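You operate a simulated robot arm through the tools that you are given. There is no shell and no other tool. Be economical: measure what you need, move in short steps, check, and stop when the job is done.

You are at the controls of a simulated two-armed robot. One attempt, no reset.

JOB
Count the blue caps on the middle shelf of the long rack on the right, then put as many of the yellow strap rolls from the middle shelf of the long rack on the right on the second shelf from the bottom of the long rack on the right.

The check looks at the end state, three seconds after you hand in, the way a careful person would. Anything else that was tipped, shoved, dropped, spilled or broken makes it a failure. A push-on lid holds only when it is set on centred and level and pressed home; a screw cap is set on level and turned clockwise until tight.

ROBOT AND FRAMES
Two 6-joint arms with two-finger parallel grippers on one trunk, on a base that drives. Base frame: it is fixed to the floor where the robot stands at the start and does not move with it; the origin is under the middle of the robot, x ahead of it, y to its left, z up. Readings come in mm, rad, newtons and seconds.
The left shoulder is at the start at [60, 187, 1247], the right one opposite. With the tool pointing down near the work surface each hand reaches from about 260 to 620 mm from the robot's upright axis, wherever it stands, measured 20 degrees to its own side. Places, roughly: second shelf of the long rack on the right [600, -100, 600]. Payload 1.57 kg a hand.
The TCP of each hand is the grasp point between the finger pads, 30 mm short of the fingertips. In the tool frame z runs along the fingers and y along their closing line. The gripper opens to 110 mm. The fingers are 24 mm wide and 12 mm thick; the gripper's body (48 by 112 mm) begins 78 mm behind the TCP.
Orientation is that of the tool frame in the base frame, as a unit quaternion [w, x, y, z]. With the fingers straight down and closing along the base's y, the tool's x points along the base's -x, its y along +y and its z along -z.

CONTROLS
- The arms move only by the tool play_rows. It takes "left_steps", "right_steps" or both (then of equal length, played together; a hand with none holds still); each is a list of rows, each an object (a shift or turn left out is 0, a gripper value left out holds the last) with "grip": the finger opening in mm, from 0 to 110; "linear": the shift along the tool's x, y, z in mm, a list of three; "angular": the turn, a rotation vector about the tool's x, y, z in rad, a list of three. In form: [{"grip": grip, "linear": [tx, ty, tz], "angular": [rx, ry, rz]}, ...]. A call has 1 to 8 rows; each row shifts and turns the commanded pose from where the row before left it, along the tool's axes as they then stand. Each row takes 0.2 s and may step no farther than 50 mm and 0.15 rad from the row before; otherwise, or with a gripper value out of range, the whole call is refused. Where a pose cannot be reached the arm comes as near as it can. A force on the tool above 40 N (or 10 N above the force at the start of the call, whichever is more), or a blocked arm, ends the call early, and 0.2 s more pass. Each finger travels about 153 mm/s and halts on what it meets, pressing with about 43 N; the grip force reading is that of the motor and also rises with nothing between the fingers. The clock runs only during rows and for 0.2 s after the last one: add rows that do not move to give the fingers time. It gives the time, the measured TCP pose, the force on the tool (base axes), the opening and the grip force at its end, in the units of the frame above (readings bear some noise).
- Cameras (640 x 400 px; columns grow to the right, rows downward): "scene" is now at [-3.5, -17.8, 1773.9]; the picture's right is [-0.25, -0.97, 0.00], its down [-0.89, 0.23, -0.40] and it looks along [0.39, -0.10, -0.92] (base axes); focal length 247 px, centre (320, 200). "left" rides on the left gripper at [70, -16, -141] in its tool frame; the picture's right is [0.23, 0.97, 0.00], its down [-0.86, 0.20, -0.48] and it looks along [-0.47, 0.11, 0.88] (tool axes); focal length 222 px, centre (320, 200). "right" rides on the right gripper at [70, 16, -141] in its tool frame; the picture's right is [-0.23, 0.97, 0.00], its down [-0.86, -0.20, -0.48] and it looks along [-0.47, -0.11, 0.88] (tool axes); focal length 222 px, centre (320, 200). There is no depth. A picture from a camera that has moved, and an enlarged one, comes with that camera's place and axes in the base frame and with its lens. The place of the scene camera against the robot may be out by one fixed shift of up to 12 mm in any direction.
- snapshot(camera): a new picture of that camera. It takes no simulated time.
- lift_body(by): slides the trunk up (or, below 0, down) by that many mm; the arms and the scene camera ride with it, the base frame stays. It gives what a move gives, with no picture.
- roll_base(legs): drives the robot by 1 to 6 legs, each [ahead, left, turn to the left] in mm, mm and rad, along the robot's own axes; the way and the turn of a leg run together, so that a leg with both is an arc; at most 1500 mm and 3.142 rad a leg. The arms and the cameras ride along, it lands a little off, and it stops where it bumps. It gives what a move gives.
- aim_head(pan, tilt): turns the head with the scene camera to pan (to the left, within 1.501 rad either way) and tilt (down, from -0.506 to 1.204), counted from straight ahead of the robot. It gives what a move gives.
- inspect(camera, box): a new picture of the part [left, top, right, bottom] of that camera's present view, enlarged. It takes no simulated time.
- finish_job(): hands the job in; it is judged then, once.

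Go step by step. Nothing tells you exact positions but the pictures and the camera data: compare them with the known pose of the tool, close in by small moves and look again before you grip or let go. The budget is 120 turns and 100 pictures, counting those below and the enlarged ones. Unless the task says otherwise, let go and move clear before handing in, and close with one line.

The tools are called after "Request:" as a command line: name --argument value ..., lists and objects as JSON in quotes. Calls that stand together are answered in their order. play_rows: Moves the arms, as the interface text tells. Its arguments: {"type":"object","properties":{"left_steps":{"type":"array"},"right_steps":{"type":"array"}},"required":[]} The other tools are called the same way: lift_body (by) slides the trunk up or down; roll_base (legs) drives the base; aim_head (pan, tilt) turns the head that bears the scene camera; snapshot (camera) takes a picture; inspect (camera, box) takes an enlarged picture of a part of a camera's view; finish_job () hands the job in.

At the start:

```text
clock: 0.0
left_position: [320.3, 125.2, 1250.0]
left_ee_rot: [-0.001, 0.0, 1.0, 0.0]
left_contact_force: [0.0, -1.1, -0.1]
left_gripper_width: 110.0
left_grasp_force: 0.1
right_position: [299.0, -167.4, 1182.5]
right_ee_rot: [0.0, 0.0, 1.0, 0.0]
right_contact_force: [0.6, -0.6, 0.3]
right_gripper_width: 110.0
right_grasp_force: 0.1
trunk travel left (down, up): [-875.0, 115.0]
robot x, y, heading: [-1.2, -0.7, 0.001]
head pan, tilt: [-0.257, 1.157]
```

scene: 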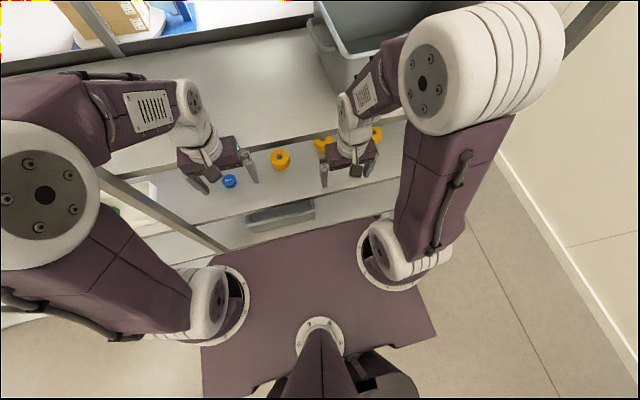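
right: 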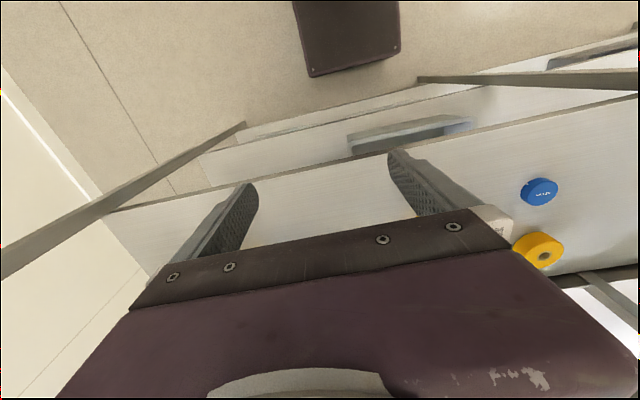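
left: 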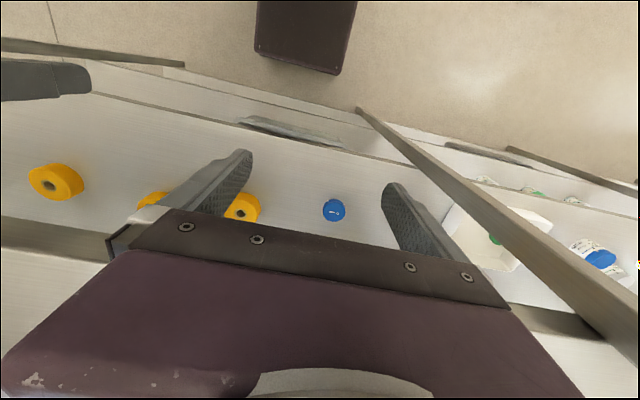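

I see a rack ahead with yellow rolls and at least one blue cap on a shelf below the top one. I'll look with the head at other angles before moving anything.

Request:
aim_head --pan 0.0 --tilt 0.7

Request:
snapshot --camera "scene"

```text
clock: 0.9
left_position: [320.7, 125.3, 1249.3]
left_ee_rot: [-0.001, 0.001, 1.0, 0.0]
left_contact_force: [0.3, 0.2, 1.2]
left_gripper_width: 110.2
left_grasp_force: 0.0
right_position: [300.6, -166.9, 1181.8]
right_ee_rot: [0.0, 0.0, 1.0, 0.0]
right_contact_force: [-0.2, 0.2, 0.3]
right_gripper_width: 109.9
right_grasp_force: 0.1
trunk travel left (down, up): [-875.0, 115.0]
robot x, y, heading: [0.7, -0.3, -0.001]
head pan, tilt: [0.0, 0.7]
```

```text
96 pictures are left
camera scene: at [24.0, -3.0, 1807.3], right [0.0, -1.0, 0.0], down [-0.64, 0.0, -0.76], along [0.76, 0.0, -0.64], focal length 247 px, centre (320, 200)
```

scene: 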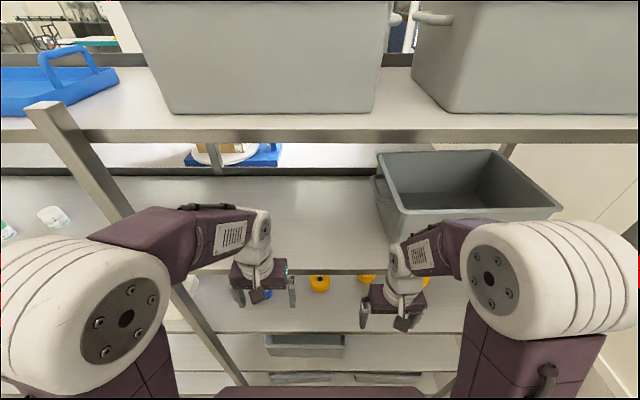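

The rack has five shelves: bins on top, a bin on the fourth, rolls and caps on the third (the middle one, about z 950), then the second and the bottom. I'll back off and lower the trunk to see into the middle shelf.

Request:
roll_base --legs '[[-400, 0, 0]]'

Request:
lift_body --by -550

Request:
aim_head --pan 0.0 --tilt 0.4

Request:
snapshot --camera "scene"

```text
clock: 3.4
left_position: [-69.0, 125.3, 1249.5]
left_ee_rot: [-0.001, 0.002, 1.0, 0.0]
left_contact_force: [0.9, 0.6, 0.3]
left_gripper_width: 110.1
left_grasp_force: 0.1
right_position: [-89.8, -167.6, 1181.5]
right_ee_rot: [0.0, 0.002, 1.0, -0.001]
right_contact_force: [-0.4, -0.5, -0.9]
right_gripper_width: 110.0
right_grasp_force: 0.1
trunk travel left (down, up): [-875.0, 115.0]
robot x, y, heading: [-394.8, 3.4, -0.005]
head pan, tilt: [0.0, 0.7]
```

```text
refused: -550 is not a number from -400 to 400
```

```text
clock: 4.2
left_position: [-71.6, 123.9, 1249.9]
left_ee_rot: [0.001, 0.001, 1.0, 0.0]
left_contact_force: [-0.6, -0.9, 0.1]
left_gripper_width: 109.9
left_grasp_force: 0.1
right_position: [-91.3, -167.4, 1183.5]
right_ee_rot: [0.001, 0.002, 1.0, 0.001]
right_contact_force: [0.4, 0.1, -0.1]
right_gripper_width: 110.1
right_grasp_force: 0.1
trunk travel left (down, up): [-875.0, 115.0]
robot x, y, heading: [-392.7, -1.8, -0.005]
head pan, tilt: [0.0, 0.4]
```

```text
95 pictures are left
camera scene: at [-360.8, -2.5, 1834.2], right [0.0, -1.0, 0.0], down [-0.39, 0.0, -0.92], along [0.92, 0.0, -0.39], focal length 247 px, centre (320, 200)
```

scene: 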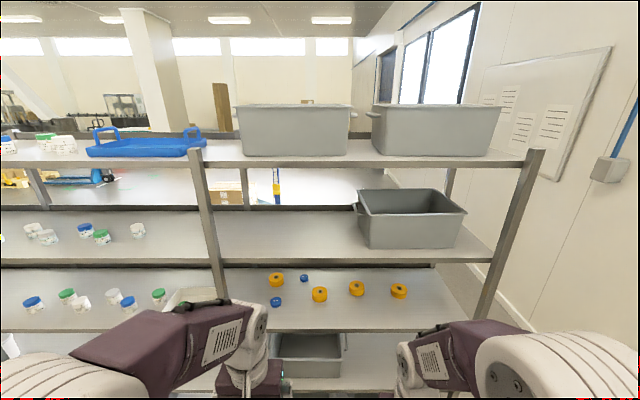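

There are four yellow rolls and two loose blue caps so far. I'll get lower to check the whole middle shelf, including the left bay.

Request:
lift_body --by -400

Request:
snapshot --camera "scene"

Request:
aim_head --pan 0.7 --tilt 0.3

Request:
snapshot --camera "scene"

```text
clock: 8.0
left_position: [-71.2, 124.4, 849.6]
left_ee_rot: [0.0, 0.002, 1.0, 0.0]
left_contact_force: [-0.2, 0.8, -0.5]
left_gripper_width: 110.1
left_grasp_force: 0.1
right_position: [-91.4, -168.2, 783.9]
right_ee_rot: [0.0, 0.001, 1.0, 0.0]
right_contact_force: [-0.1, -0.1, -0.5]
right_gripper_width: 110.0
right_grasp_force: 0.1
trunk travel left (down, up): [-475.0, 515.0]
robot x, y, heading: [-392.2, 1.4, -0.007]
head pan, tilt: [0.0, 0.4]
```

```text
94 pictures are left
camera scene: at [-359.8, -2.5, 1434.3], right [0.0, -1.0, 0.0], down [-0.39, 0.0, -0.92], along [0.92, 0.0, -0.39], focal length 247 px, centre (320, 200)
```

scene: 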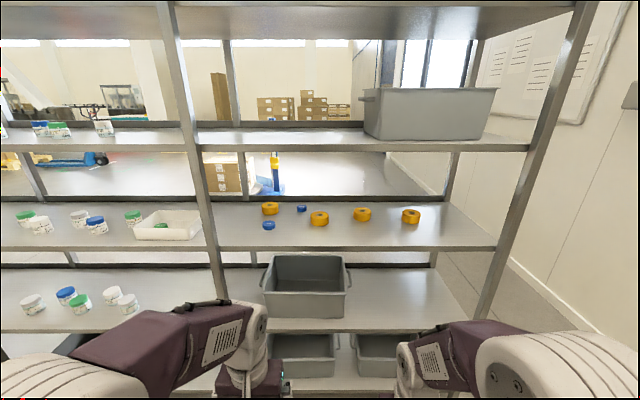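

```text
clock: 9.1
left_position: [-71.8, 124.6, 848.4]
left_ee_rot: [0.0, 0.002, 1.0, 0.0]
left_contact_force: [0.1, -0.2, -0.9]
left_gripper_width: 110.1
left_grasp_force: 0.1
right_position: [-92.6, -167.3, 781.7]
right_ee_rot: [0.0, 0.002, 1.0, 0.0]
right_contact_force: [0.1, -0.6, -0.6]
right_gripper_width: 110.2
right_grasp_force: 0.0
trunk travel left (down, up): [-475.0, 515.0]
robot x, y, heading: [-391.1, 2.9, -0.002]
head pan, tilt: [0.7, 0.3]
```

```text
93 pictures are left
camera scene: at [-380.7, 57.7, 1443.5], right [0.64, -0.77, 0.0], down [-0.23, -0.19, -0.96], along [0.73, 0.61, -0.3], focal length 247 px, centre (320, 200)
```

scene: 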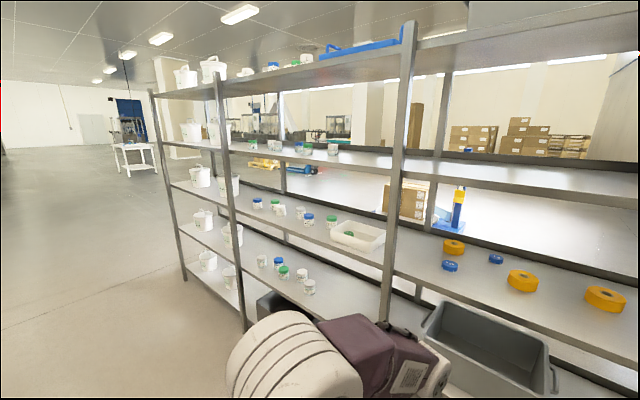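

Right bay: two blue caps and four yellow rolls are visible. I'll zoom in to check for hidden caps.

Request:
inspect --camera "scene" --box '[230, 170, 400, 276]'

Request:
aim_head --pan 0.0 --tilt 0.4

Request:
inspect --camera "scene" --box '[210, 180, 500, 340]'

```text
3.76 times, centred on (315, 223) of scene
camera zoom: at [-380.7, 57.7, 1443.5], right [0.64, -0.77, 0.0], down [-0.23, -0.19, -0.96], along [0.73, 0.61, -0.3], focal length 930 px, centre (339, 113)
```

zoom: 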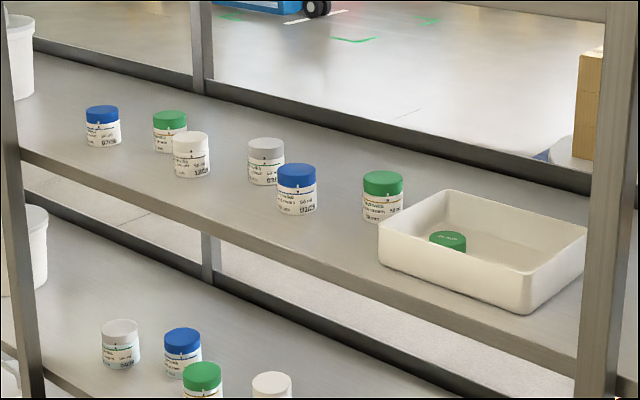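

```text
clock: 10.1
left_position: [-71.2, 126.1, 850.3]
left_ee_rot: [0.0, 0.002, 1.0, 0.001]
left_contact_force: [-0.1, -0.7, 0.3]
left_gripper_width: 110.0
left_grasp_force: 0.2
right_position: [-92.5, -166.8, 782.0]
right_ee_rot: [0.0, 0.001, 1.0, -0.001]
right_contact_force: [0.8, 0.0, -0.3]
right_gripper_width: 110.2
right_grasp_force: 0.0
trunk travel left (down, up): [-475.0, 515.0]
robot x, y, heading: [-393.0, 2.6, -0.0]
head pan, tilt: [0.0, 0.4]
```

```text
2.21 times, centred on (355, 260) of scene
camera zoom: at [-359.7, -2.4, 1434.3], right [0.0, -1.0, 0.0], down [-0.39, 0.0, -0.92], along [0.92, 0.0, -0.39], focal length 545 px, centre (243, 68)
```

zoom: 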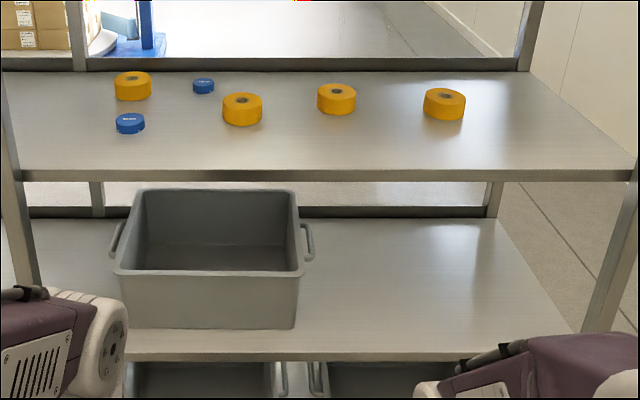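

I count two loose blue caps, so two rolls must go down. I'll take the two rightmost: C at about [588, -182] and D at about [573, -386]. They go on the free part of shelf 2, right of the bin. First I'll pose the right hand pitched 45° forward while outside the rack.

Request:
play_rows --right_steps '[{"linear": [-50, 0, 0]}, {"linear": [-50, 0, 0]}, {"angular": [0, -0.131, 0]}, {"angular": [0, -0.131, 0]}, {"angular": [0, -0.131, 0]}, {"angular": [0, -0.131, 0]}, {"angular": [0, -0.131, 0]}, {"angular": [0, -0.131, 0]}]'

Request:
play_rows --right_steps '[{"linear": [-35, 0, 35]}, {"linear": [-35, 0, 35]}, {"linear": [-35, 0, 35]}, {"linear": [-35, 0, 35]}, {"linear": [-35, 0, 35]}, {}]'

Request:
snapshot --camera "scene"

Request:
snapshot --camera "right"

```text
clock: 11.9
left_position: [-70.4, 124.4, 849.8]
left_ee_rot: [0.0, 0.002, 1.0, -0.001]
left_contact_force: [0.3, 0.4, 0.2]
left_gripper_width: 109.8
left_grasp_force: 0.1
right_position: [58.3, -162.1, 787.6]
right_ee_rot: [0.383, 0.002, 0.924, -0.001]
right_contact_force: [0.8, -0.8, -0.1]
right_gripper_width: 110.0
right_grasp_force: 0.1
right hand out of reach, approached as far as the arm can: row 7, 8
trunk travel left (down, up): [-475.0, 515.0]
robot x, y, heading: [-392.5, 3.8, -0.0]
head pan, tilt: [0.0, 0.4]
```

```text
clock: 13.3
left_position: [-71.7, 124.5, 849.2]
left_ee_rot: [0.0, 0.002, 1.0, 0.0]
left_contact_force: [-0.3, -0.1, 0.2]
left_gripper_width: 110.0
left_grasp_force: 0.0
right_position: [279.4, -170.1, 791.7]
right_ee_rot: [0.387, 0.008, 0.922, -0.014]
right_contact_force: [-0.2, -0.1, 0.7]
right_gripper_width: 109.8
right_grasp_force: 0.1
right hand out of reach, approached as far as the arm can: row 5
trunk travel left (down, up): [-475.0, 515.0]
robot x, y, heading: [-392.7, 4.8, -0.003]
head pan, tilt: [0.0, 0.4]
```

```text
90 pictures are left
camera scene: at [-359.8, -2.4, 1434.3], right [0.0, -1.0, 0.0], down [-0.39, 0.0, -0.92], along [0.92, 0.0, -0.39], focal length 247 px, centre (320, 200)
```

scene: 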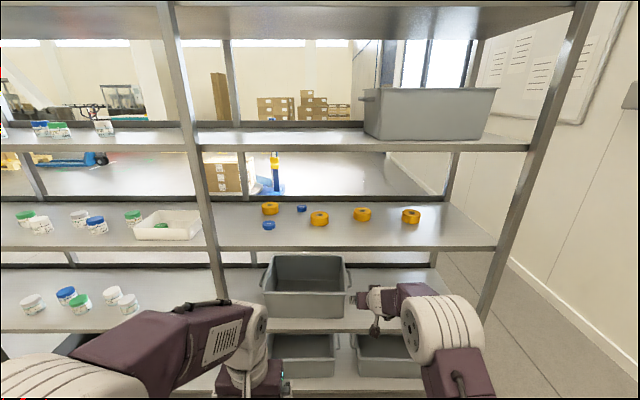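

```text
89 pictures are left
camera right: at [128.3, -150.1, 840.4], right [0.18, 0.97, 0.14], down [0.25, -0.19, 0.95], along [0.95, -0.13, -0.28], focal length 222 px, centre (320, 200)
```

right: 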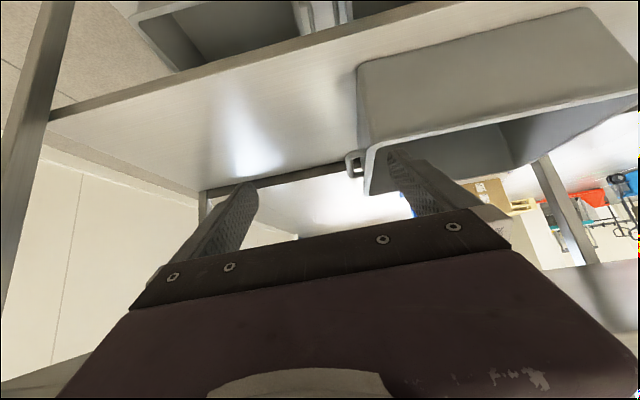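

The posture works: the elbow stays outside the rack, about 250 mm above the TCP. I'll pull in a little from the reach limit, raise the trunk so the hand is just above the middle shelf, and approach.

Request:
play_rows --right_steps '[{"linear": [21, 0, -21]}, {}]'

Request:
lift_body --by 205

Request:
snapshot --camera "scene"

Request:
snapshot --camera "right"

```text
clock: 13.9
left_position: [-69.7, 124.6, 849.2]
left_ee_rot: [0.0, 0.001, 1.0, 0.001]
left_contact_force: [-0.4, 0.1, 0.7]
left_gripper_width: 109.9
left_grasp_force: 0.0
right_position: [263.0, -172.0, 791.2]
right_ee_rot: [0.384, 0.005, 0.923, -0.008]
right_contact_force: [0.3, -0.2, -0.2]
right_gripper_width: 110.0
right_grasp_force: 0.1
right hand out of reach, approached as far as the arm can: row 1
trunk travel left (down, up): [-475.0, 515.0]
robot x, y, heading: [-393.0, 1.2, -0.004]
head pan, tilt: [0.0, 0.4]
```

```text
clock: 16.1
left_position: [-70.6, 123.7, 1055.4]
left_ee_rot: [0.0, 0.001, 1.0, 0.001]
left_contact_force: [-0.5, 0.7, -0.1]
left_gripper_width: 110.2
left_grasp_force: 0.1
right_position: [262.6, -173.2, 996.9]
right_ee_rot: [0.385, 0.004, 0.923, -0.007]
right_contact_force: [0.4, -0.7, -0.8]
right_gripper_width: 110.0
right_grasp_force: 0.0
trunk travel left (down, up): [-680.0, 310.0]
robot x, y, heading: [-392.8, -3.0, -0.004]
head pan, tilt: [0.0, 0.4]
```

```text
88 pictures are left
camera scene: at [-359.5, -2.5, 1639.2], right [0.0, -1.0, 0.0], down [-0.39, 0.0, -0.92], along [0.92, 0.0, -0.39], focal length 247 px, centre (320, 200)
```

scene: 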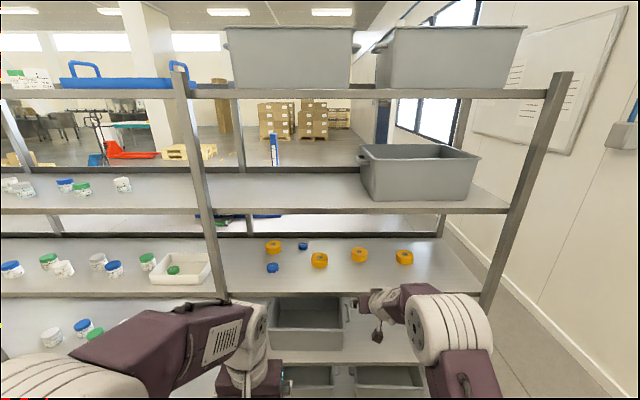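

```text
87 pictures are left
camera right: at [112.5, -154.0, 1046.2], right [0.17, 0.97, 0.15], down [0.26, -0.19, 0.95], along [0.95, -0.12, -0.29], focal length 222 px, centre (320, 200)
```

right: 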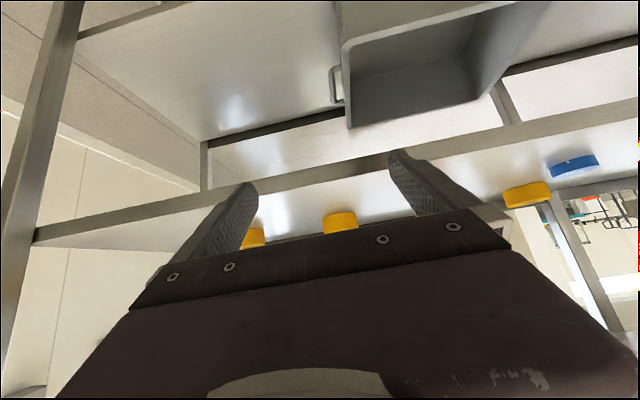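

Roll C reads about y = -180 from the hand camera, which agrees with the scene camera. I'll pull back slightly, shift to y -180, and drive in so the tips stop short of the roll.

Request:
play_rows --right_steps '[{"linear": [14, -7, -14]}, {"linear": [7, 0, -7]}, {}]'

Request:
roll_base --legs '[[255, 0, 0]]'

Request:
snapshot --camera "right"

Request:
snapshot --camera "scene"

```text
clock: 16.9
left_position: [-70.5, 124.4, 1053.9]
left_ee_rot: [0.0, 0.001, 1.0, 0.0]
left_contact_force: [-0.1, 0.3, -0.2]
left_gripper_width: 110.2
left_grasp_force: 0.0
right_position: [232.7, -179.3, 996.6]
right_ee_rot: [0.384, 0.004, 0.923, -0.007]
right_contact_force: [0.1, 0.4, -0.4]
right_gripper_width: 110.0
right_grasp_force: 0.1
trunk travel left (down, up): [-680.0, 310.0]
robot x, y, heading: [-391.8, -0.0, -0.001]
head pan, tilt: [0.0, 0.4]
```

```text
clock: 18.8
left_position: [186.3, 125.4, 1056.1]
left_ee_rot: [-0.001, 0.0, 1.0, 0.0]
left_contact_force: [0.8, -0.6, -0.2]
left_gripper_width: 110.1
left_grasp_force: 0.1
right_position: [489.6, -178.5, 998.0]
right_ee_rot: [0.385, 0.002, 0.923, -0.006]
right_contact_force: [-0.1, 0.5, 0.1]
right_gripper_width: 110.0
right_grasp_force: 0.0
trunk travel left (down, up): [-680.0, 310.0]
robot x, y, heading: [-134.1, -4.0, 0.002]
head pan, tilt: [0.0, 0.4]
```

```text
86 pictures are left
camera right: at [340.5, -160.3, 1046.8], right [0.17, 0.97, 0.15], down [0.26, -0.19, 0.95], along [0.95, -0.12, -0.29], focal length 222 px, centre (320, 200)
```

right: 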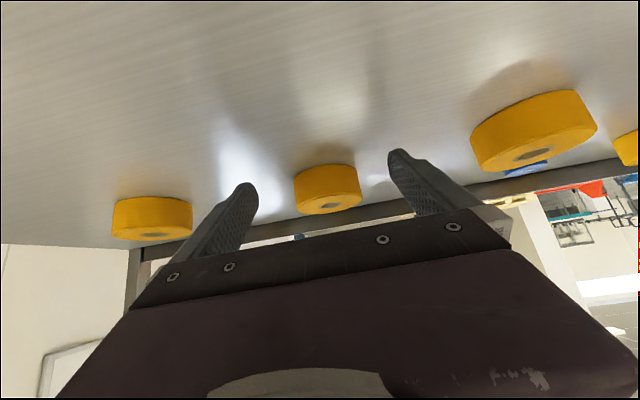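

```text
85 pictures are left
camera scene: at [-102.2, -2.9, 1639.3], right [0.0, -1.0, 0.0], down [-0.39, 0.0, -0.92], along [0.92, 0.0, -0.39], focal length 247 px, centre (320, 200)
```

scene: 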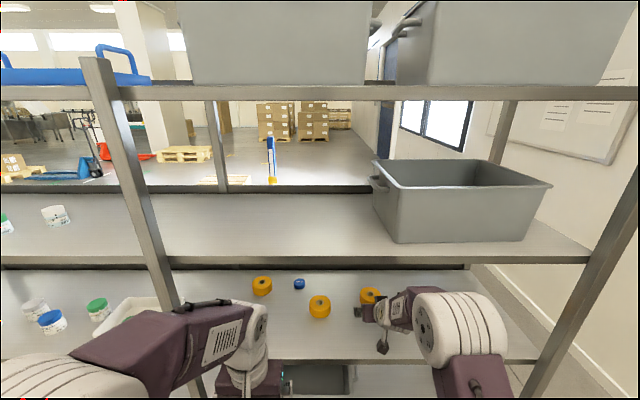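

C is at about [588, -182], with a top at about z 980, and it's centred between the fingers. I'll drive in 70 mm so the fingers straddle it and look again.

Request:
play_rows --right_steps '[{"linear": [0, -3, 0]}]'

Request:
roll_base --legs '[[70, 0, 0]]'

Request:
snapshot --camera "right"

```text
clock: 19.2
left_position: [186.3, 124.1, 1055.8]
left_ee_rot: [0.0, 0.001, 1.0, 0.0]
left_contact_force: [-0.7, 0.0, 1.1]
left_gripper_width: 109.8
left_grasp_force: 0.0
right_position: [490.4, -182.1, 998.3]
right_ee_rot: [0.385, 0.004, 0.923, -0.007]
right_contact_force: [-0.6, 1.0, -0.8]
right_gripper_width: 109.7
right_grasp_force: 0.1
trunk travel left (down, up): [-680.0, 310.0]
robot x, y, heading: [-133.1, 1.0, 0.003]
head pan, tilt: [0.0, 0.4]
```

```text
clock: 20.2
left_position: [254.8, 125.3, 1054.3]
left_ee_rot: [0.0, 0.0, 1.0, 0.0]
left_contact_force: [0.1, 0.2, -0.4]
left_gripper_width: 110.0
left_grasp_force: 0.1
right_position: [558.6, -181.7, 998.7]
right_ee_rot: [0.385, 0.003, 0.923, -0.007]
right_contact_force: [0.0, -0.1, 0.5]
right_gripper_width: 110.2
right_grasp_force: 0.1
trunk travel left (down, up): [-680.0, 310.0]
robot x, y, heading: [-67.4, -1.8, -0.003]
head pan, tilt: [0.0, 0.4]
```

```text
84 pictures are left
camera right: at [409.1, -163.4, 1047.2], right [0.17, 0.97, 0.15], down [0.26, -0.19, 0.95], along [0.95, -0.12, -0.29], focal length 222 px, centre (320, 200)
```

right: 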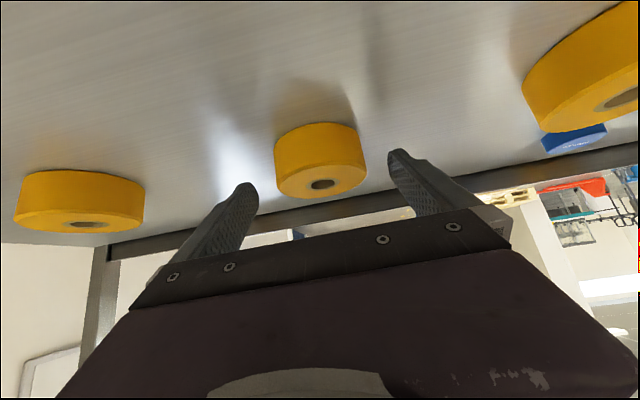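

The roll is centred at about [585, -181]. I'll advance 19 mm along the fingers and check before closing.

Request:
play_rows --right_steps '[{"linear": [0, 0, 10]}, {"linear": [0, 0, 9]}, {}]'

Request:
snapshot --camera "right"

```text
clock: 21.0
left_position: [255.6, 124.5, 1054.9]
left_ee_rot: [0.0, -0.001, 1.0, 0.0]
left_contact_force: [-0.2, 0.2, 0.6]
left_gripper_width: 110.0
left_grasp_force: 0.1
right_position: [573.6, -182.7, 982.8]
right_ee_rot: [0.385, 0.003, 0.923, -0.007]
right_contact_force: [0.0, -0.3, -0.2]
right_gripper_width: 109.7
right_grasp_force: 0.1
trunk travel left (down, up): [-680.0, 310.0]
robot x, y, heading: [-65.7, 1.8, 0.004]
head pan, tilt: [0.0, 0.4]
```

```text
83 pictures are left
camera right: at [424.0, -164.1, 1032.5], right [0.17, 0.97, 0.15], down [0.26, -0.19, 0.95], along [0.95, -0.12, -0.29], focal length 222 px, centre (320, 200)
```

right: 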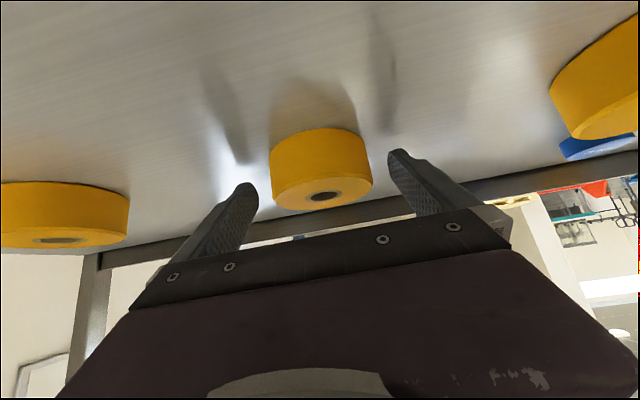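

The fingertips straddle the roll at mid-height. I'll close.

Request:
play_rows --right_steps '[{"grip": 90}, {"grip": 80}, {"grip": 72}, {"grip": 66}, {"grip": 60}, {"grip": 60}]'

Request:
snapshot --camera "right"

```text
clock: 22.4
left_position: [255.1, 124.6, 1054.8]
left_ee_rot: [-0.001, 0.001, 1.0, 0.0]
left_contact_force: [0.2, 0.4, 0.2]
left_gripper_width: 109.9
left_grasp_force: 0.0
right_position: [572.8, -181.5, 983.3]
right_ee_rot: [0.385, 0.003, 0.923, -0.007]
right_contact_force: [-0.2, 0.0, 0.1]
right_gripper_width: 72.1
right_grasp_force: 43.0
trunk travel left (down, up): [-680.0, 310.0]
robot x, y, heading: [-60.7, 0.2, 0.001]
head pan, tilt: [0.0, 0.4]
```

```text
82 pictures are left
camera right: at [423.8, -164.0, 1032.8], right [0.17, 0.97, 0.15], down [0.26, -0.19, 0.95], along [0.95, -0.12, -0.29], focal length 222 px, centre (320, 200)
```

right: 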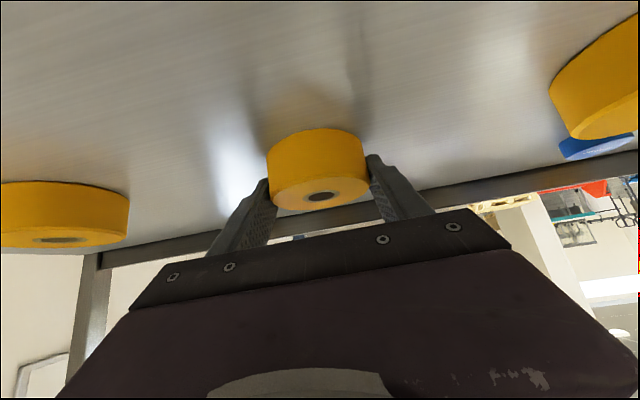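

Gripped at 72 mm. I'll lift 15 mm with the trunk and check.

Request:
lift_body --by 15

Request:
snapshot --camera "right"

```text
clock: 23.0
left_position: [255.0, 125.1, 1069.5]
left_ee_rot: [0.001, 0.0, 1.0, 0.001]
left_contact_force: [0.4, -0.5, -0.5]
left_gripper_width: 110.2
left_grasp_force: 0.1
right_position: [573.5, -182.9, 997.4]
right_ee_rot: [0.385, 0.003, 0.923, -0.006]
right_contact_force: [-0.3, 0.3, -2.5]
right_gripper_width: 72.0
right_grasp_force: 43.3
trunk travel left (down, up): [-695.0, 295.0]
robot x, y, heading: [-62.9, -0.8, -0.0]
head pan, tilt: [0.0, 0.4]
```

```text
81 pictures are left
camera right: at [423.9, -164.1, 1047.6], right [0.17, 0.97, 0.15], down [0.26, -0.19, 0.95], along [0.95, -0.12, -0.29], focal length 222 px, centre (320, 200)
```

right: 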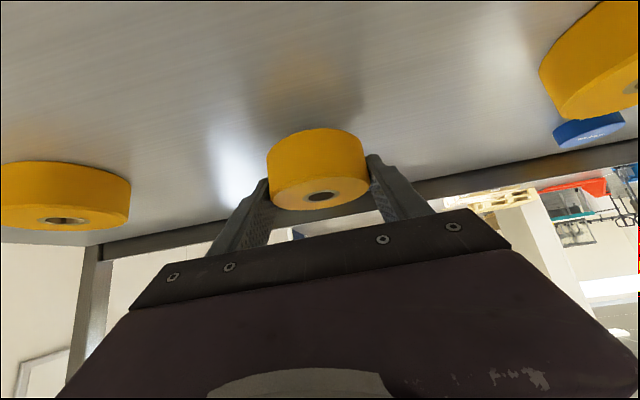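

It's lifted cleanly. I'll back out, shift right by 95 mm, and lower to the shelf-2 level, staying high at first so I can measure that shelf.

Request:
roll_base --legs '[[-335, 0, 0], [0, -95, 0]]'

Request:
lift_body --by -300

Request:
snapshot --camera "right"

Request:
snapshot --camera "scene"

```text
clock: 26.0
left_position: [-85.1, 30.6, 1069.9]
left_ee_rot: [0.0, 0.003, 1.0, 0.0]
left_contact_force: [0.3, 0.0, 0.1]
left_gripper_width: 109.9
left_grasp_force: 0.0
right_position: [230.3, -276.8, 998.8]
right_ee_rot: [0.385, 0.005, 0.923, -0.007]
right_contact_force: [0.4, 0.1, -1.2]
right_gripper_width: 71.8
right_grasp_force: 42.8
trunk travel left (down, up): [-695.0, 295.0]
robot x, y, heading: [-406.2, -94.9, -0.001]
head pan, tilt: [0.0, 0.4]
```

```text
clock: 29.0
left_position: [-84.3, 29.9, 769.0]
left_ee_rot: [0.0, 0.003, 1.0, 0.001]
left_contact_force: [0.4, 0.4, -0.1]
left_gripper_width: 109.9
left_grasp_force: 0.1
right_position: [231.3, -277.5, 697.7]
right_ee_rot: [0.384, 0.006, 0.923, -0.008]
right_contact_force: [-0.7, 0.6, -2.4]
right_gripper_width: 71.9
right_grasp_force: 43.4
trunk travel left (down, up): [-395.0, 595.0]
robot x, y, heading: [-406.2, -92.4, -0.007]
head pan, tilt: [0.0, 0.4]
```

```text
80 pictures are left
camera right: at [81.9, -259.1, 747.7], right [0.17, 0.97, 0.15], down [0.26, -0.19, 0.95], along [0.95, -0.13, -0.29], focal length 222 px, centre (320, 200)
```

right: 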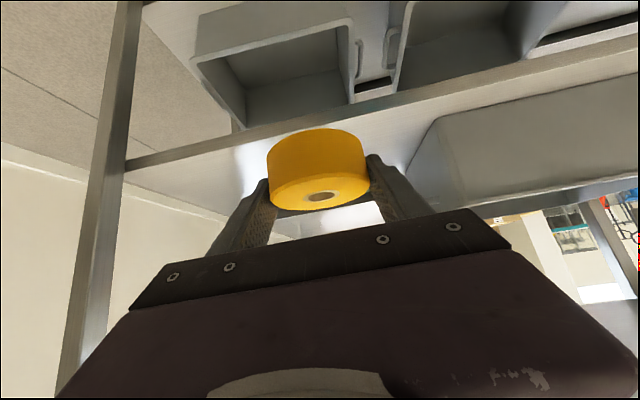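

```text
79 pictures are left
camera scene: at [-373.7, -95.6, 1354.3], right [-0.01, -1.0, 0.0], down [-0.39, 0.0, -0.92], along [0.92, -0.01, -0.39], focal length 247 px, centre (320, 200)
```

scene: 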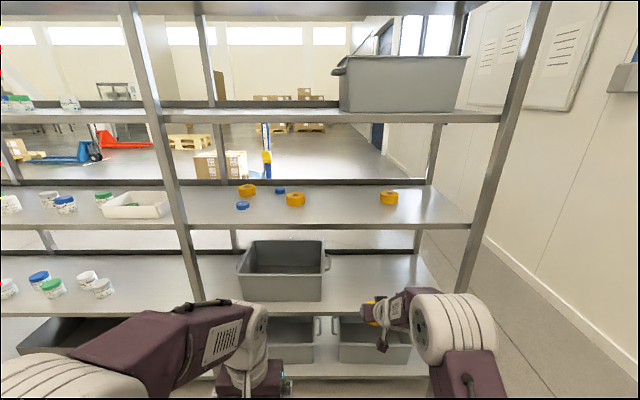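

I need the shelf-2 height accurately, so I'll zoom on its front edge in both cameras.

Request:
inspect --camera "right" --box '[110, 80, 300, 200]'

Request:
inspect --camera "scene" --box '[180, 180, 480, 370]'

```text
3.33 times, centred on (205, 140) of right
camera zoom: at [81.9, -259.1, 747.7], right [0.17, 0.97, 0.15], down [0.26, -0.19, 0.95], along [0.95, -0.13, -0.29], focal length 740 px, centre (703, 400)
```

zoom: 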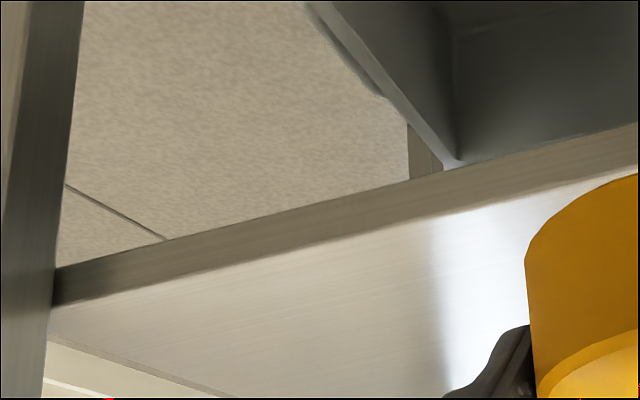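

```text
2.11 times, centred on (330, 275) of scene
camera zoom: at [-373.7, -95.6, 1354.3], right [-0.01, -1.0, 0.0], down [-0.39, 0.0, -0.92], along [0.92, -0.01, -0.39], focal length 520 px, centre (299, 42)
```

zoom: 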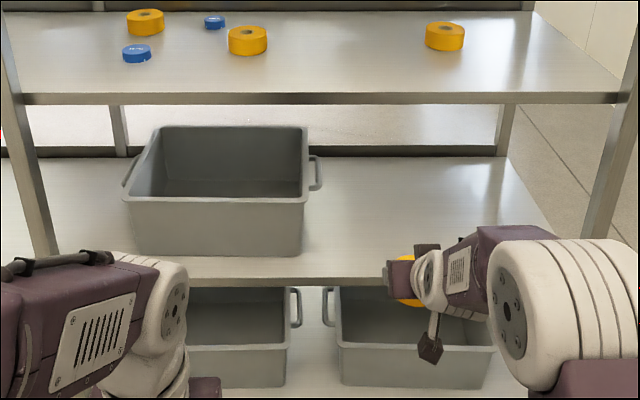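

Both views put shelf 2 at z ≈ 548, its front edge at x ≈ 369 and the bin's right handle at y ≈ -141. I'll lower to TCP z ≈ 640 and drive in at y ≈ -277.

Request:
lift_body --by -65

Request:
roll_base --legs '[[320, 0, 0]]'

Request:
snapshot --camera "right"

Request:
snapshot --camera "scene"

```text
clock: 30.0
left_position: [-84.6, 30.7, 705.1]
left_ee_rot: [0.0, 0.003, 1.0, 0.0]
left_contact_force: [0.3, 0.1, 0.0]
left_gripper_width: 110.0
left_grasp_force: 0.1
right_position: [231.2, -277.5, 633.3]
right_ee_rot: [0.384, 0.005, 0.923, -0.008]
right_contact_force: [-0.3, 0.3, -2.2]
right_gripper_width: 71.8
right_grasp_force: 42.8
trunk travel left (down, up): [-330.0, 660.0]
robot x, y, heading: [-405.5, -92.6, -0.005]
head pan, tilt: [0.0, 0.4]
```

```text
clock: 32.2
left_position: [235.8, 28.4, 703.2]
left_ee_rot: [-0.001, 0.003, 1.0, 0.0]
left_contact_force: [-0.4, 0.0, -0.3]
left_gripper_width: 110.1
left_grasp_force: 0.1
right_position: [552.2, -278.4, 632.1]
right_ee_rot: [0.384, 0.004, 0.923, -0.007]
right_contact_force: [-0.7, 0.7, -1.7]
right_gripper_width: 72.0
right_grasp_force: 42.9
trunk travel left (down, up): [-330.0, 660.0]
robot x, y, heading: [-88.7, -98.2, -0.008]
head pan, tilt: [0.0, 0.4]
```

```text
76 pictures are left
camera right: at [403.3, -260.6, 682.2], right [0.17, 0.97, 0.15], down [0.26, -0.19, 0.95], along [0.95, -0.13, -0.29], focal length 222 px, centre (320, 200)
```

right: 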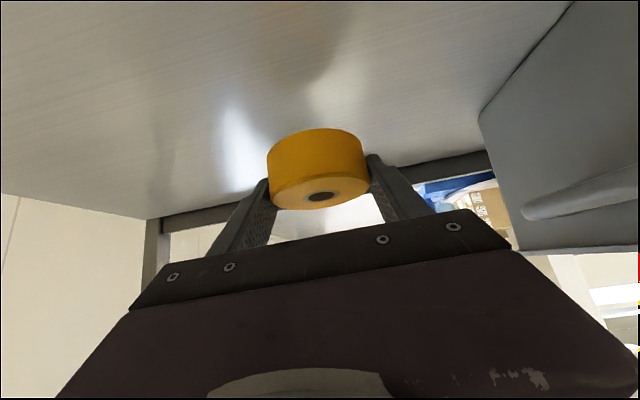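

```text
75 pictures are left
camera scene: at [-51.8, -97.4, 1289.2], right [-0.01, -1.0, 0.0], down [-0.39, 0.0, -0.92], along [0.92, 0.0, -0.39], focal length 247 px, centre (320, 200)
```

scene: 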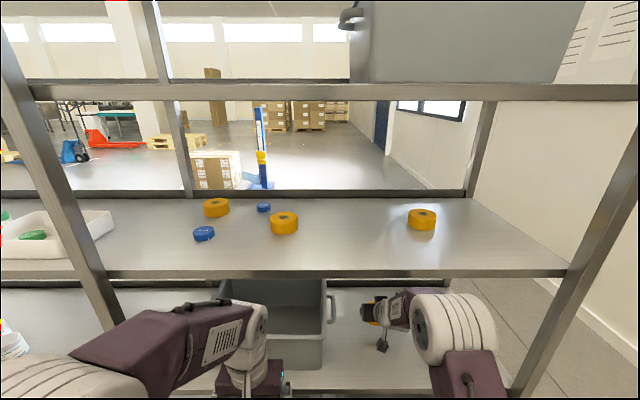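

The space is clear. I'll lower 40 mm by trunk, then descend in small arm steps while watching the force.

Request:
lift_body --by -42

Request:
play_rows --right_steps '[{"linear": [2.1, 0, 2.1]}, {}]'

Request:
snapshot --camera "right"

```text
clock: 33.0
left_position: [235.5, 29.0, 662.2]
left_ee_rot: [0.0, 0.003, 1.0, 0.0]
left_contact_force: [0.1, -0.2, 0.5]
left_gripper_width: 109.9
left_grasp_force: 0.0
right_position: [552.8, -278.5, 591.8]
right_ee_rot: [0.384, 0.005, 0.923, -0.008]
right_contact_force: [0.5, -0.4, -2.5]
right_gripper_width: 71.9
right_grasp_force: 43.0
trunk travel left (down, up): [-288.0, 702.0]
robot x, y, heading: [-84.8, -95.4, -0.005]
head pan, tilt: [0.0, 0.4]
```

```text
clock: 33.6
left_position: [235.6, 28.7, 662.6]
left_ee_rot: [-0.001, 0.003, 1.0, 0.0]
left_contact_force: [0.5, -0.9, -0.5]
left_gripper_width: 110.1
left_grasp_force: 0.0
right_position: [551.6, -279.8, 587.9]
right_ee_rot: [0.385, 0.004, 0.923, -0.007]
right_contact_force: [0.7, 0.0, -2.1]
right_gripper_width: 71.8
right_grasp_force: 43.1
trunk travel left (down, up): [-288.0, 702.0]
robot x, y, heading: [-82.5, -92.3, -0.002]
head pan, tilt: [0.0, 0.4]
```

```text
74 pictures are left
camera right: at [402.7, -260.7, 637.3], right [0.17, 0.97, 0.15], down [0.26, -0.19, 0.95], along [0.95, -0.13, -0.29], focal length 222 px, centre (320, 200)
```

right: 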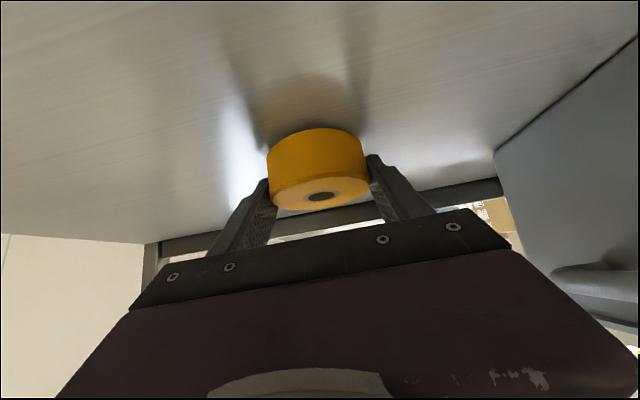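

Request:
play_rows --right_steps '[{"linear": [1.4, 0, 1.4]}, {}]'

Request:
play_rows --right_steps '[{"linear": [1.4, 0, 1.4]}, {}]'

Request:
play_rows --right_steps '[{"linear": [1.0, 0, 1.0]}, {}]'

```text
clock: 34.2
left_position: [235.5, 28.3, 662.4]
left_ee_rot: [0.0, 0.003, 1.0, 0.0]
left_contact_force: [0.9, -0.1, 0.5]
left_gripper_width: 110.1
left_grasp_force: 0.0
right_position: [553.0, -279.4, 585.9]
right_ee_rot: [0.384, 0.005, 0.923, -0.007]
right_contact_force: [-0.1, -0.3, -2.3]
right_gripper_width: 71.8
right_grasp_force: 42.8
trunk travel left (down, up): [-288.0, 702.0]
robot x, y, heading: [-86.6, -94.4, -0.001]
head pan, tilt: [0.0, 0.4]
```

```text
clock: 34.8
left_position: [235.7, 29.0, 663.5]
left_ee_rot: [0.0, 0.002, 1.0, -0.001]
left_contact_force: [-0.4, -0.4, -0.6]
left_gripper_width: 110.1
left_grasp_force: 0.0
right_position: [552.7, -279.2, 583.9]
right_ee_rot: [0.384, 0.005, 0.923, -0.007]
right_contact_force: [-0.2, 0.3, -1.6]
right_gripper_width: 72.0
right_grasp_force: 43.0
trunk travel left (down, up): [-288.0, 702.0]
robot x, y, heading: [-88.0, -94.4, -0.009]
head pan, tilt: [0.0, 0.4]
```

```text
clock: 35.4
left_position: [234.4, 29.6, 663.3]
left_ee_rot: [0.0, 0.003, 1.0, 0.001]
left_contact_force: [0.0, 0.3, 0.6]
left_gripper_width: 109.9
left_grasp_force: 0.0
right_position: [551.5, -279.6, 582.5]
right_ee_rot: [0.385, 0.005, 0.923, -0.007]
right_contact_force: [-0.4, 1.1, 3.3]
right_gripper_width: 71.8
right_grasp_force: 42.5
trunk travel left (down, up): [-288.0, 702.0]
robot x, y, heading: [-86.8, -92.4, -0.006]
head pan, tilt: [0.0, 0.4]
```

The shelf contact shows in the force (+3 N). I'll open the fingers and check.

Request:
play_rows --right_steps '[{"grip": 78}, {"grip": 90}, {"grip": 110}, {"grip": 110}]'

Request:
snapshot --camera "right"

```text
clock: 36.4
left_position: [235.9, 28.5, 663.4]
left_ee_rot: [0.0, 0.002, 1.0, 0.0]
left_contact_force: [0.1, -0.4, -0.3]
left_gripper_width: 110.1
left_grasp_force: 0.1
right_position: [552.3, -278.9, 582.6]
right_ee_rot: [0.385, 0.005, 0.923, -0.007]
right_contact_force: [0.2, 0.2, -1.0]
right_gripper_width: 110.3
right_grasp_force: 0.0
trunk travel left (down, up): [-288.0, 702.0]
robot x, y, heading: [-85.0, -94.5, -0.005]
head pan, tilt: [0.0, 0.4]
```

```text
73 pictures are left
camera right: at [403.0, -260.8, 632.2], right [0.17, 0.97, 0.15], down [0.26, -0.19, 0.95], along [0.95, -0.13, -0.29], focal length 222 px, centre (320, 200)
```

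right: 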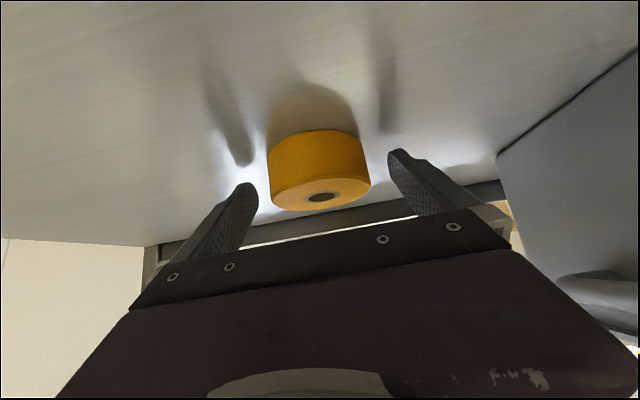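

The roll stands on shelf 2. Next I'll back out, shift about 107 mm right, and rise to the middle-shelf level for roll D.

Request:
roll_base --legs '[[-330, 0, 0], [0, -107, 0]]'

Request:
lift_body --by 400

Request:
lift_body --by 16

Request:
snapshot --camera "scene"

Request:
snapshot --camera "right"

```text
clock: 39.4
left_position: [-87.6, -78.0, 663.7]
left_ee_rot: [0.001, 0.002, 1.0, 0.001]
left_contact_force: [0.5, -0.5, -0.3]
left_gripper_width: 109.9
left_grasp_force: 0.1
right_position: [229.3, -386.6, 583.0]
right_ee_rot: [0.385, 0.006, 0.923, -0.007]
right_contact_force: [0.1, -0.4, -0.2]
right_gripper_width: 110.0
right_grasp_force: 0.0
trunk travel left (down, up): [-288.0, 702.0]
robot x, y, heading: [-407.2, -199.6, -0.003]
head pan, tilt: [0.0, 0.4]
```

```text
clock: 43.2
left_position: [-87.1, -76.7, 1063.3]
left_ee_rot: [-0.001, 0.002, 1.0, 0.0]
left_contact_force: [-0.9, -0.9, -0.3]
left_gripper_width: 110.0
left_grasp_force: 0.0
right_position: [229.2, -386.3, 981.8]
right_ee_rot: [0.384, 0.004, 0.923, -0.006]
right_contact_force: [0.1, 1.1, 0.5]
right_gripper_width: 109.9
right_grasp_force: 0.1
trunk travel left (down, up): [-688.0, 302.0]
robot x, y, heading: [-409.8, -202.0, 0.003]
head pan, tilt: [0.0, 0.4]
```

```text
clock: 43.8
left_position: [-87.3, -77.4, 1077.6]
left_ee_rot: [-0.001, 0.003, 1.0, 0.001]
left_contact_force: [-1.2, -0.1, -0.6]
left_gripper_width: 110.0
left_grasp_force: 0.1
right_position: [228.3, -386.6, 999.3]
right_ee_rot: [0.384, 0.005, 0.923, -0.007]
right_contact_force: [0.0, -0.4, 0.3]
right_gripper_width: 109.8
right_grasp_force: 0.0
trunk travel left (down, up): [-704.0, 286.0]
robot x, y, heading: [-406.3, -200.1, -0.006]
head pan, tilt: [0.0, 0.4]
```

```text
72 pictures are left
camera scene: at [-376.2, -203.8, 1663.3], right [-0.01, -1.0, 0.0], down [-0.39, 0.0, -0.92], along [0.92, -0.01, -0.39], focal length 247 px, centre (320, 200)
```

scene: 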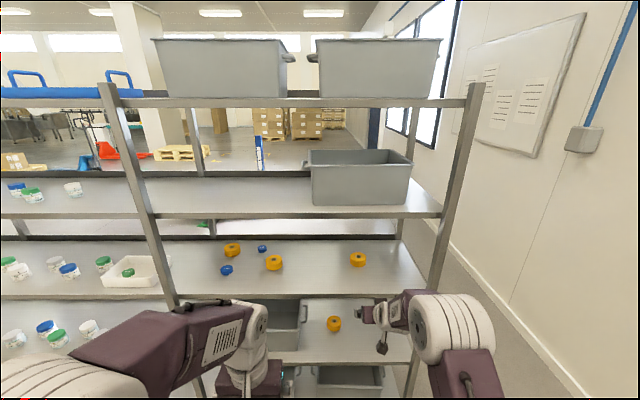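

```text
71 pictures are left
camera right: at [79.6, -367.6, 1048.2], right [0.18, 0.97, 0.15], down [0.26, -0.19, 0.95], along [0.95, -0.13, -0.29], focal length 222 px, centre (320, 200)
```

right: 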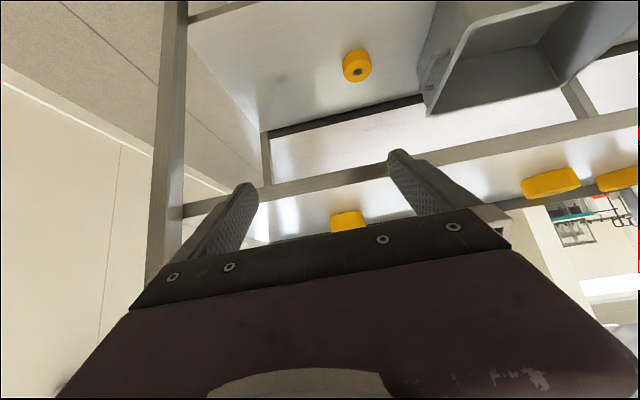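

Roll D is at about y -384. I'll drive in to just short of it.

Request:
roll_base --legs '[[260, 0, 0]]'

Request:
snapshot --camera "right"

Request:
snapshot --camera "scene"

```text
clock: 45.7
left_position: [171.6, -78.9, 1078.5]
left_ee_rot: [0.0, 0.004, 1.0, 0.0]
left_contact_force: [-0.6, 0.6, 0.5]
left_gripper_width: 109.8
left_grasp_force: 0.1
right_position: [487.1, -389.0, 999.0]
right_ee_rot: [0.385, 0.005, 0.923, -0.007]
right_contact_force: [0.5, -1.0, -1.1]
right_gripper_width: 110.1
right_grasp_force: 0.1
trunk travel left (down, up): [-704.0, 286.0]
robot x, y, heading: [-149.4, -201.1, -0.009]
head pan, tilt: [0.0, 0.4]
```

```text
70 pictures are left
camera right: at [338.3, -369.6, 1048.6], right [0.18, 0.97, 0.15], down [0.26, -0.19, 0.95], along [0.95, -0.13, -0.29], focal length 222 px, centre (320, 200)
```

right: 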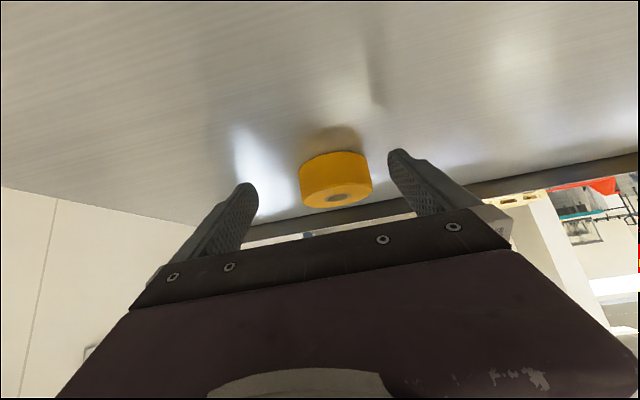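

```text
69 pictures are left
camera scene: at [-117.8, -205.4, 1663.3], right [-0.01, -1.0, 0.0], down [-0.39, 0.0, -0.92], along [0.92, -0.01, -0.39], focal length 247 px, centre (320, 200)
```

scene: 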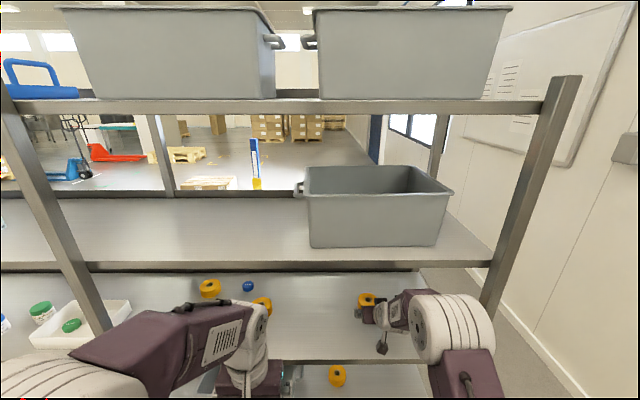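

D is at about [568, -382]. I'll shift 7 mm left and drive 55 mm.

Request:
play_rows --right_steps '[{"linear": [0, 7, 0]}]'

Request:
roll_base --legs '[[55, 0, 0]]'

Request:
snapshot --camera "right"

```text
clock: 46.1
left_position: [171.6, -78.7, 1078.5]
left_ee_rot: [0.0, 0.003, 1.0, 0.0]
left_contact_force: [-1.0, -0.8, -0.5]
left_gripper_width: 110.0
left_grasp_force: 0.0
right_position: [487.3, -380.9, 998.9]
right_ee_rot: [0.385, 0.005, 0.923, -0.008]
right_contact_force: [0.2, 0.6, 0.0]
right_gripper_width: 110.0
right_grasp_force: 0.1
trunk travel left (down, up): [-704.0, 286.0]
robot x, y, heading: [-152.3, -200.3, -0.008]
head pan, tilt: [0.0, 0.4]
```

```text
clock: 47.0
left_position: [223.9, -79.2, 1079.7]
left_ee_rot: [0.001, 0.003, 1.0, 0.0]
left_contact_force: [-0.2, 0.4, 0.5]
left_gripper_width: 110.2
left_grasp_force: 0.0
right_position: [539.9, -380.3, 999.6]
right_ee_rot: [0.386, 0.005, 0.922, -0.007]
right_contact_force: [-0.2, 0.4, 0.0]
right_gripper_width: 110.0
right_grasp_force: 0.2
trunk travel left (down, up): [-704.0, 286.0]
robot x, y, heading: [-95.5, -206.7, -0.007]
head pan, tilt: [0.0, 0.4]
```

```text
68 pictures are left
camera right: at [391.2, -362.4, 1049.9], right [0.17, 0.97, 0.15], down [0.26, -0.19, 0.95], along [0.95, -0.13, -0.28], focal length 222 px, centre (320, 200)
```

right: 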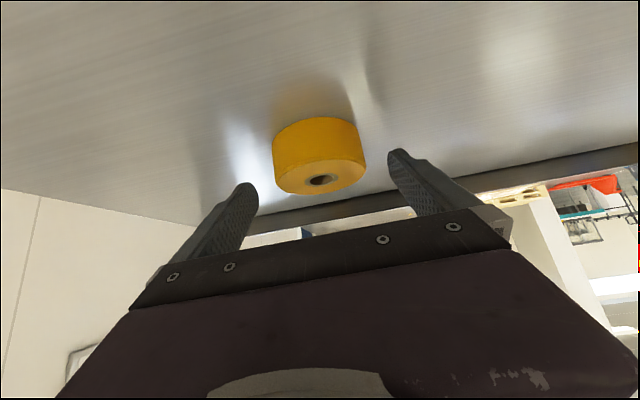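

It's centred. I'll advance 22 mm along the fingers and close.

Request:
play_rows --right_steps '[{"linear": [0, -1, 11]}, {"linear": [0, 0, 11]}, {}, {"grip": 90}, {"grip": 80}, {"grip": 70}, {"grip": 60}, {"grip": 60}]'

Request:
snapshot --camera "right"

```text
clock: 48.8
left_position: [226.5, -80.4, 1080.2]
left_ee_rot: [0.0, 0.002, 1.0, 0.0]
left_contact_force: [0.3, 0.1, 0.1]
left_gripper_width: 110.0
left_grasp_force: 0.1
right_position: [558.2, -382.2, 984.6]
right_ee_rot: [0.385, 0.004, 0.923, -0.007]
right_contact_force: [0.2, 0.3, 1.6]
right_gripper_width: 72.5
right_grasp_force: 43.2
trunk travel left (down, up): [-704.0, 286.0]
robot x, y, heading: [-92.4, -204.6, -0.006]
head pan, tilt: [0.0, 0.4]
```

```text
67 pictures are left
camera right: at [408.7, -364.1, 1033.6], right [0.17, 0.97, 0.15], down [0.26, -0.19, 0.95], along [0.95, -0.13, -0.29], focal length 222 px, centre (320, 200)
```

right: 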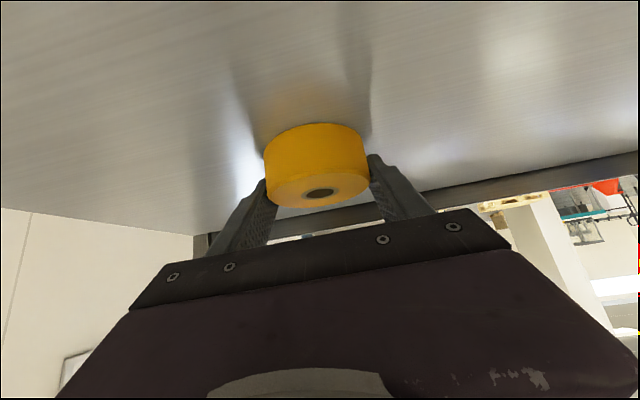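

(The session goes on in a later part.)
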